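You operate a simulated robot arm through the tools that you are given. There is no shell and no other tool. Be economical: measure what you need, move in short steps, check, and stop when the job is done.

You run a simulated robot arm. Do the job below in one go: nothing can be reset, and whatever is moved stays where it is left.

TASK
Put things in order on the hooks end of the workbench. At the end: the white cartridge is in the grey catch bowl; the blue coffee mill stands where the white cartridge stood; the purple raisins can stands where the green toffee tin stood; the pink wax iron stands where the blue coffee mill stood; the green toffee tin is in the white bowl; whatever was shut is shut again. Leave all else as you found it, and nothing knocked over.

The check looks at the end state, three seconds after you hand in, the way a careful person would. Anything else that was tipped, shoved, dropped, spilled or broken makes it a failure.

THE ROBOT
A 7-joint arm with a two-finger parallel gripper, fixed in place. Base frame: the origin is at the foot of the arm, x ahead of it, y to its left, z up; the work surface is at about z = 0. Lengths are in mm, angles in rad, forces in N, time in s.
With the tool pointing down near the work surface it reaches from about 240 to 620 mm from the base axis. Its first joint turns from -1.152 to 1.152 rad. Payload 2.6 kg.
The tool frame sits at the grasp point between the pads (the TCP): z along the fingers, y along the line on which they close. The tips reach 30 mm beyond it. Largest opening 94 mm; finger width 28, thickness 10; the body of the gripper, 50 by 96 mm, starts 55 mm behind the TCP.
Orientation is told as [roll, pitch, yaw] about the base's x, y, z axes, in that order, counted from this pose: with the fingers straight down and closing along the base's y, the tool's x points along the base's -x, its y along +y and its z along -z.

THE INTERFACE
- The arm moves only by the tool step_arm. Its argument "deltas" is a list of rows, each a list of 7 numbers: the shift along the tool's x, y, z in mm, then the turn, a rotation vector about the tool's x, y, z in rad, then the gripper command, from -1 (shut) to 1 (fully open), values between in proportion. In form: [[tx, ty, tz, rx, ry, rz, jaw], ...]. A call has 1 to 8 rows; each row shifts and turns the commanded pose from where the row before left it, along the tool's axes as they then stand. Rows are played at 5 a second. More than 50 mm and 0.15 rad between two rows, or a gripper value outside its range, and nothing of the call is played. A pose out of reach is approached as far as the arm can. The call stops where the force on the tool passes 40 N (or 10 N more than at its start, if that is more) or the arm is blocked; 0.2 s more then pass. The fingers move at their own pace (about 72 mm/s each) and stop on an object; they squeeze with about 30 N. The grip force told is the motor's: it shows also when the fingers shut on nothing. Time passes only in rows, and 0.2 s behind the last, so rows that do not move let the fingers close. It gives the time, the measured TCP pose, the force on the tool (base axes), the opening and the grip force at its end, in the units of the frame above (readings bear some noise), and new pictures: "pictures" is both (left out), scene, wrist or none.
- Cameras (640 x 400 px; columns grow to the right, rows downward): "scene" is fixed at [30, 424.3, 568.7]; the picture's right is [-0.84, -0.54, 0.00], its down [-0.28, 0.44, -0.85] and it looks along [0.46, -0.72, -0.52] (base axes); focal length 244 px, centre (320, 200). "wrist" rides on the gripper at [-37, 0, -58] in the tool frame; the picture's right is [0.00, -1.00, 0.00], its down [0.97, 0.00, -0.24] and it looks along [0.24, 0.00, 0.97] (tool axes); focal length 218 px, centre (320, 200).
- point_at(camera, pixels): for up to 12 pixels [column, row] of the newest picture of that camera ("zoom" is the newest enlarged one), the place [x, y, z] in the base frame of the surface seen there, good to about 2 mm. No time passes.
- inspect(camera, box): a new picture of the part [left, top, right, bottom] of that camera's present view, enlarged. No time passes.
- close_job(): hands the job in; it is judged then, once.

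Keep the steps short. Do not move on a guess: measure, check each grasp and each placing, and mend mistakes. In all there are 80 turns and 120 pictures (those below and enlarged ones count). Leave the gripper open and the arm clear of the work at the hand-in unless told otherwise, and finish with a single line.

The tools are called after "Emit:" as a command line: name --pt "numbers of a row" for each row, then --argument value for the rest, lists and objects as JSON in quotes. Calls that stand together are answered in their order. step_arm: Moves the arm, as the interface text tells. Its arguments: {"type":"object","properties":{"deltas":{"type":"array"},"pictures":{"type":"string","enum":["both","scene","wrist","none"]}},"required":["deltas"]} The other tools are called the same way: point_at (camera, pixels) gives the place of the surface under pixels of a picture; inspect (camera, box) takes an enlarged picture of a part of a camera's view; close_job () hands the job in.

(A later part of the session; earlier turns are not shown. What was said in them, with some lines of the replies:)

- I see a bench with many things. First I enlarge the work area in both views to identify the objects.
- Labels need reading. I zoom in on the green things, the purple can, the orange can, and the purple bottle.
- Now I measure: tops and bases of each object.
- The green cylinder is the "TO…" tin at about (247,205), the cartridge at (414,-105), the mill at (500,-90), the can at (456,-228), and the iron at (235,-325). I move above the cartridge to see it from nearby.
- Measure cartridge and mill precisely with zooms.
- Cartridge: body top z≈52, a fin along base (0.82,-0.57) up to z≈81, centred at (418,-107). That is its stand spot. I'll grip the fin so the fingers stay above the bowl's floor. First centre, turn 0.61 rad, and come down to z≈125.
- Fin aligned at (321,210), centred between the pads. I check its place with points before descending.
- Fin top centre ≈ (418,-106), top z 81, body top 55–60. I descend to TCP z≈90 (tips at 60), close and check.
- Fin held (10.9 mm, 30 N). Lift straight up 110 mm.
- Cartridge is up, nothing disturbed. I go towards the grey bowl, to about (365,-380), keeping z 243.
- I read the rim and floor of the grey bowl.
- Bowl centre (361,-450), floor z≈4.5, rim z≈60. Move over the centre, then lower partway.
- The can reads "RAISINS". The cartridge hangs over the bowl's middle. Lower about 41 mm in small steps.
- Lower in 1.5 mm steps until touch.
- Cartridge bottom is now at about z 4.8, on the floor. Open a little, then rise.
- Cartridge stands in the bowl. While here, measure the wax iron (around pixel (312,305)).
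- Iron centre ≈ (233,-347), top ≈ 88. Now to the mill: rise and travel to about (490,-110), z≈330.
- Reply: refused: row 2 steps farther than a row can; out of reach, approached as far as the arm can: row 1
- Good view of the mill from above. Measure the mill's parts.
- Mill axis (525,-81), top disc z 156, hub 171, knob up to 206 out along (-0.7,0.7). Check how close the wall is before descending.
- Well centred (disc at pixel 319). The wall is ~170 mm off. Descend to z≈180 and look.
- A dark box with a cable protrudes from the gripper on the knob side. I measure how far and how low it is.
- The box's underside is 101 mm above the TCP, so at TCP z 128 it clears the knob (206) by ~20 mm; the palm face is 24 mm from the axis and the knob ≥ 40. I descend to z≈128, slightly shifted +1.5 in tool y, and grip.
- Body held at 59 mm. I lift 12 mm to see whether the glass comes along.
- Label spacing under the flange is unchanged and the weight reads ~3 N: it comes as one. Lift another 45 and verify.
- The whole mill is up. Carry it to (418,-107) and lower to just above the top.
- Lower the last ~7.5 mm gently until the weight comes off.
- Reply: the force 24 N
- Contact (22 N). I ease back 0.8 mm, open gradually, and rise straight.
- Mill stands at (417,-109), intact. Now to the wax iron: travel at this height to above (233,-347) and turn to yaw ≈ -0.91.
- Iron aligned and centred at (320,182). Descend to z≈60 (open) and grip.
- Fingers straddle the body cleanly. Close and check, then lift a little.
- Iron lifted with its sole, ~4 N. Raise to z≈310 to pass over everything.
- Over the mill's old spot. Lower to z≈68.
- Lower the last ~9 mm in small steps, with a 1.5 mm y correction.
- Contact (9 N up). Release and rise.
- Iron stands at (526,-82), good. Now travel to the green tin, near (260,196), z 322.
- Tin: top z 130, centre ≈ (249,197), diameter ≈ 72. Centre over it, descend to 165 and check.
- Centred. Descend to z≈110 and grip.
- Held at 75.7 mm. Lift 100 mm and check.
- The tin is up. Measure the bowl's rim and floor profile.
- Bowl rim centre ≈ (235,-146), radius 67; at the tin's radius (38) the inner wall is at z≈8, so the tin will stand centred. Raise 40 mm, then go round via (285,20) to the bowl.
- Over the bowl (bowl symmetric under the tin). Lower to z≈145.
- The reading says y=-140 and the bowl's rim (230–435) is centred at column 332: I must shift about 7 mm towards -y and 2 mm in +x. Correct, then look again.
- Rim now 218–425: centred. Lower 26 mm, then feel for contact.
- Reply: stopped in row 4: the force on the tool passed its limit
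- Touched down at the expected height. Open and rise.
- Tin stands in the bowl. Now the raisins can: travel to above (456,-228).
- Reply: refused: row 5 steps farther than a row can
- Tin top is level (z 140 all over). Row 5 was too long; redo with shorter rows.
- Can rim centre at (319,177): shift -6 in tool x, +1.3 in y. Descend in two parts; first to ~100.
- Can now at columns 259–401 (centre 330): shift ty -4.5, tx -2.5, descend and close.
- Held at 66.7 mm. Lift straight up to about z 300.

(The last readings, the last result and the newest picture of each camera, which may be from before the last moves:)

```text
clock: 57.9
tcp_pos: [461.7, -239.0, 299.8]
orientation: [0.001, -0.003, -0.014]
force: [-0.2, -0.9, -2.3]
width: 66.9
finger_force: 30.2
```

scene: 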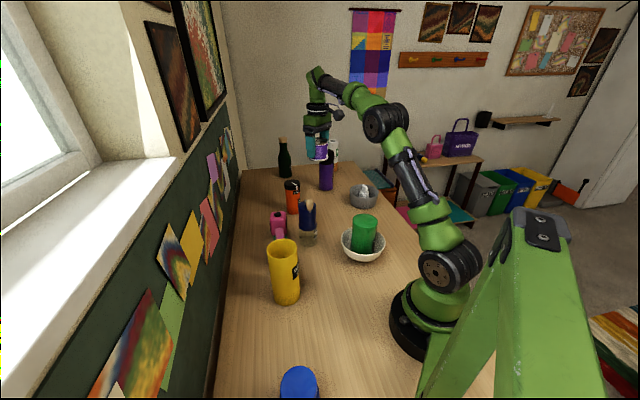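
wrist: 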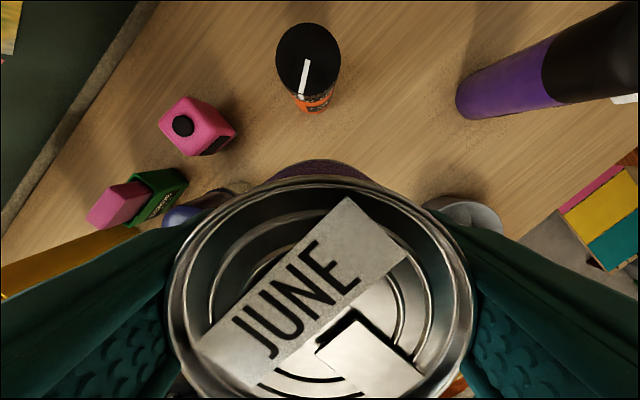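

Can is up (bottom at ~257, above the mill). Travel to the tin's old spot.

Emit:
step_arm --pt "21 43.4 0 0 0 0 -1" --pt "21 43.4 0 0 0 0 -1" --pt "21 43.4 0 0 0 0 -1" --pt "21 43.4 0 0 0 0 -1" --pt "21 43.4 0 0 0 0 -1" --pt "0 0 0 0 0 0 -1" --pictures "scene"

Emit:
step_arm --pt "21 43.4 0 0 0 0 -1" --pt "21 43.4 0 0 0 0 -1" --pt "21 43.4 0 0 0 0 -1" --pt "21 43.4 0 0 0 0 -1" --pt "21 43.4 0 0 0 0 -1" --pt "0 0 0 0 0 0 -1" --pt "0 0 0 0 0 0 -1"

```text
clock: 59.3
tcp_pos: [362.1, -15.5, 298.6]
orientation: [0.002, -0.004, -0.013]
force: [-0.4, 0.3, -2.2]
width: 66.7
finger_force: 29.9
```

scene: 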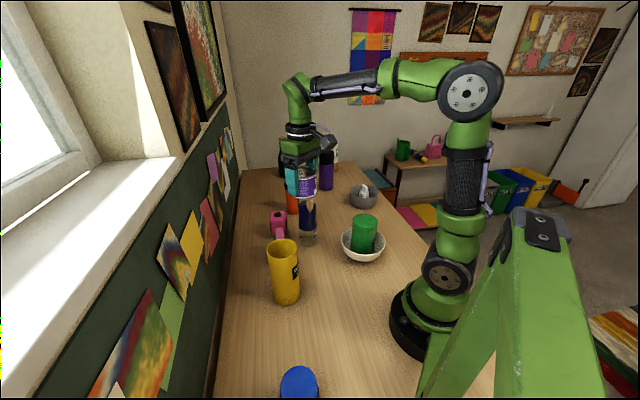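

```text
clock: 60.9
tcp_pos: [255.4, 203.0, 298.6]
orientation: [0.001, -0.004, -0.013]
force: [0.2, 0.4, -1.9]
width: 66.6
finger_force: 30.4
```

scene: 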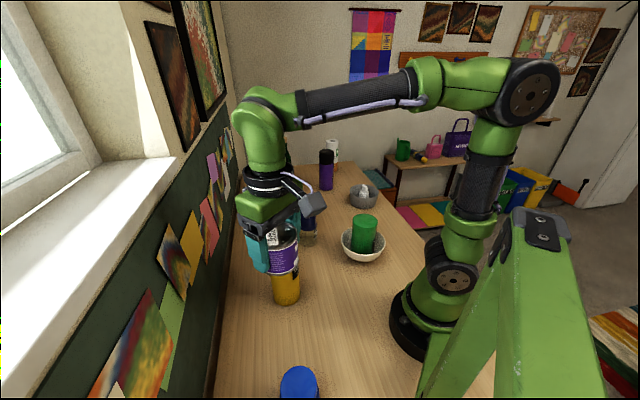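
wrist: 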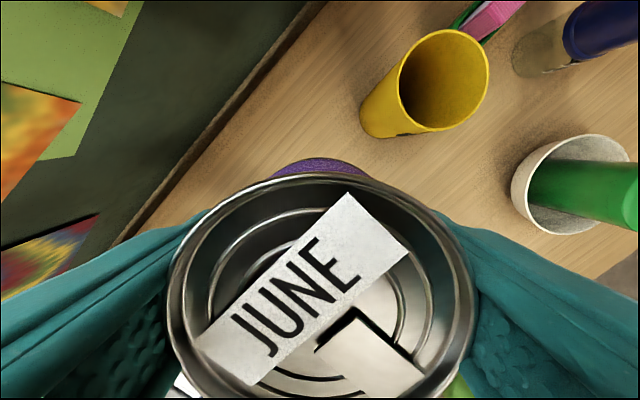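

Near: I shift to (250,197.5) and descend to z≈80, then recheck.

Emit:
step_arm --pt "5.4 -5.3 0 0 0 0 -1" --pt "0 0 45 0 0 0 -1" --pt "0 0 45 0 0 0 -1" --pt "0 0 45 0 0 0 -1" --pt "0 0 45 0 0 0 -1" --pt "0 0 40 0 0 0 -1" --pt "0 0 0 0 0 0 -1"

Emit:
inspect --camera "scene" --box '[210, 220, 370, 370]'

```text
clock: 62.5
tcp_pos: [253.6, 194.7, 79.8]
orientation: [0.002, -0.002, -0.014]
force: [-0.3, -0.1, -2.6]
width: 66.1
finger_force: 30.4
```

scene: 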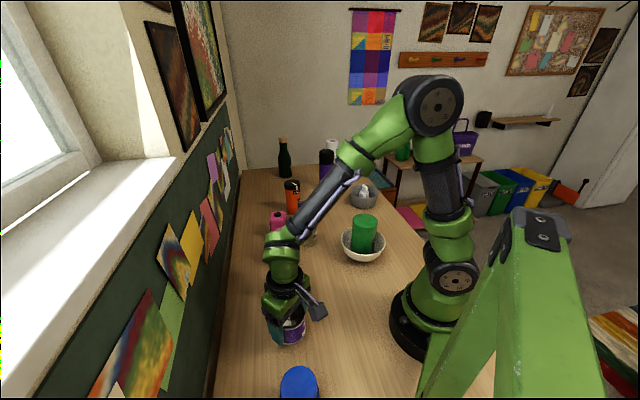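
wrist: 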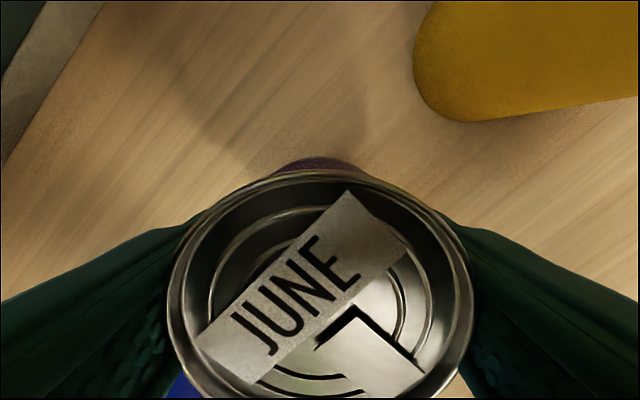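

```text
2.67 times, centred on (290, 295) of scene
```

zoom: 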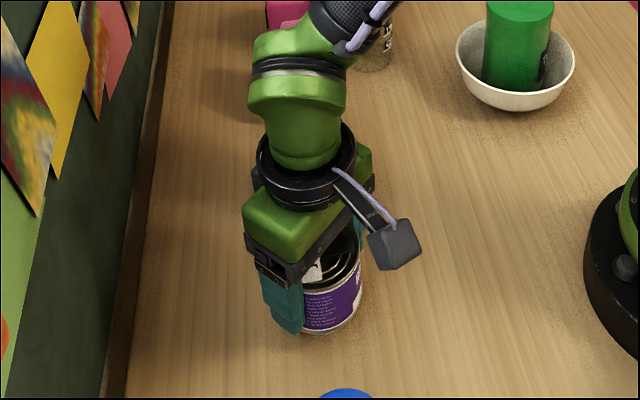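

Clear all round. Small correction (+2.5 tool x, +2 y) and lower to ~46.

Emit:
step_arm --pt "2.5 2 15 0 0 0 -1" --pt "0 0 15 0 0 0 -1" --pt "0 0 3 0 0 0 -1" --pt "0 0 0 0 0 0 -1" --pt "0 0 1 0 0 0 -1" --pt "0 0 1 0 0 0 -1" --pt "0 0 0 0 0 0 -1" --pictures "none"

```text
clock: 64.1
tcp_pos: [250.9, 196.5, 45.5]
orientation: [0.002, -0.004, -0.014]
force: [0.2, -0.8, -3.3]
width: 66.0
finger_force: 29.5
```

Emit:
step_arm --pt "0 0 1 0 0 0 -1" --pt "0 0 1 0 0 0 -1" --pt "0 0 0.6 0 0 0 -1" --pt "0 0 0 0 0 0 -1" --pictures "none"

```text
clock: 65.1
tcp_pos: [251.6, 195.7, 43.0]
orientation: [0.002, -0.003, -0.013]
force: [-0.6, -0.1, -2.3]
width: 66.2
finger_force: 30.4
```

Emit:
step_arm --pt "0 0 0.6 0 0 0 -1" --pt "0 0 0.6 0 0 0 -1" --pt "0 0 0 0 0 0 -1" --pictures "none"

```text
clock: 65.9
tcp_pos: [250.5, 196.2, 41.3]
orientation: [0.004, -0.005, -0.015]
force: [-10.3, -3.3, 31.4]
width: 66.1
finger_force: 30.2
```

On the table (31 N). Ease up 0.8 mm, open, rise.

Emit:
step_arm --pt "0 0 -0.8 0 0 0 -1" --pt "0 0 0 0 0 0 0.6" --pt "0 0 0 0 0 0 0.9" --pt "0 0 0 0 0 0 1" --pt "0 0 -35 0 0 0 1" --pt "0 0 -45 0 0 0 1" --pt "0 0 -45 0 0 0 1" --pt "0 0 -45 0 0 0 1" --pictures "wrist"

Emit:
step_arm --pt "0 0 -45 0 0 0 1" --pt "0 0 -45 0 0 0 1" --pt "-20 -40 0 0 0 0 1" --pt "-20 -40 0 0 0 0 1" --pt "-20 -40 0 0 0 0 1" --pt "-20 -40 0 0 0 0 1" --pt "-20 -40 0 0 0 0 1"

Emit:
inspect --camera "scene" --box '[210, 150, 430, 290]'

Emit:
inspect --camera "scene" --box '[210, 240, 390, 400]'

```text
clock: 67.7
tcp_pos: [252.2, 195.0, 213.7]
orientation: [0.003, -0.004, -0.013]
force: [-0.2, -0.4, 0.3]
width: 94.0
finger_force: 0.0
```

wrist: 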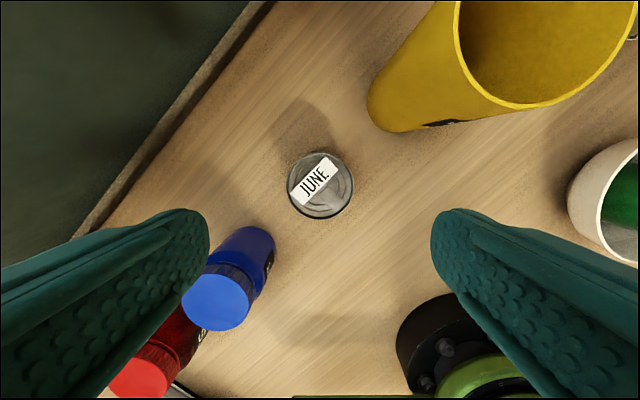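

```text
clock: 69.3
tcp_pos: [349.0, -4.0, 303.1]
orientation: [0.003, -0.002, -0.014]
force: [0.9, 0.0, 0.0]
width: 93.5
finger_force: 0.0
```

scene: 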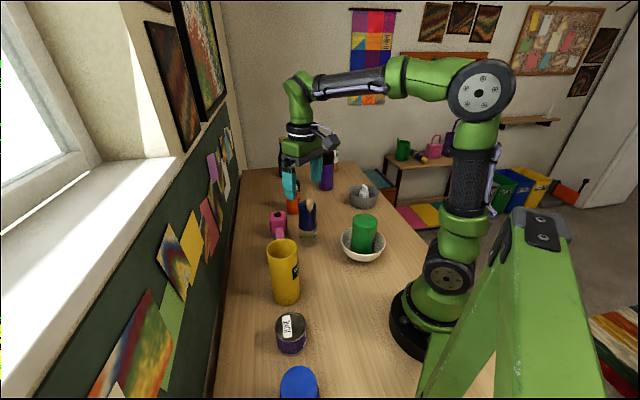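
wrist: 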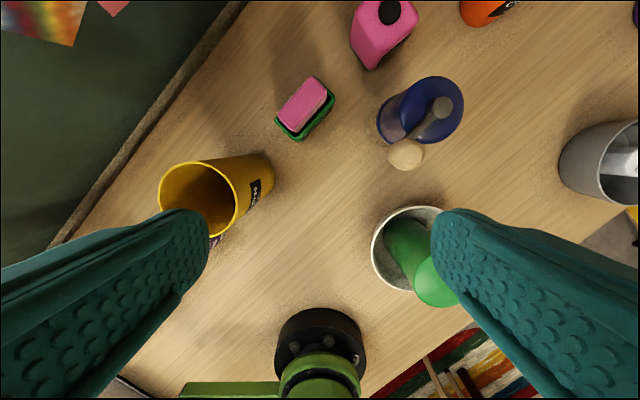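

```text
2.86 times, centred on (320, 220) of scene
```

zoom: 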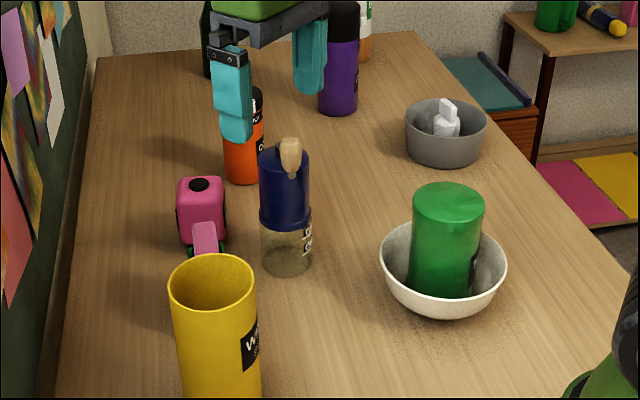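

```text
2.50 times, centred on (300, 320) of scene
```

zoom: 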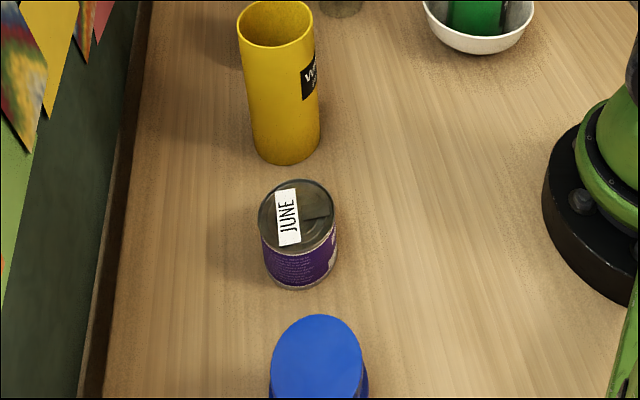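

All five things are in place, upright; nothing else has moved, nothing was opened. The gripper is open and clear at z 303. Handing in.

Emit:
close_job

```text
The job is handed in.
```

The job is handed in: all five items are where you asked, everything is upright, nothing that was shut was opened, and the gripper is open with the arm clear.
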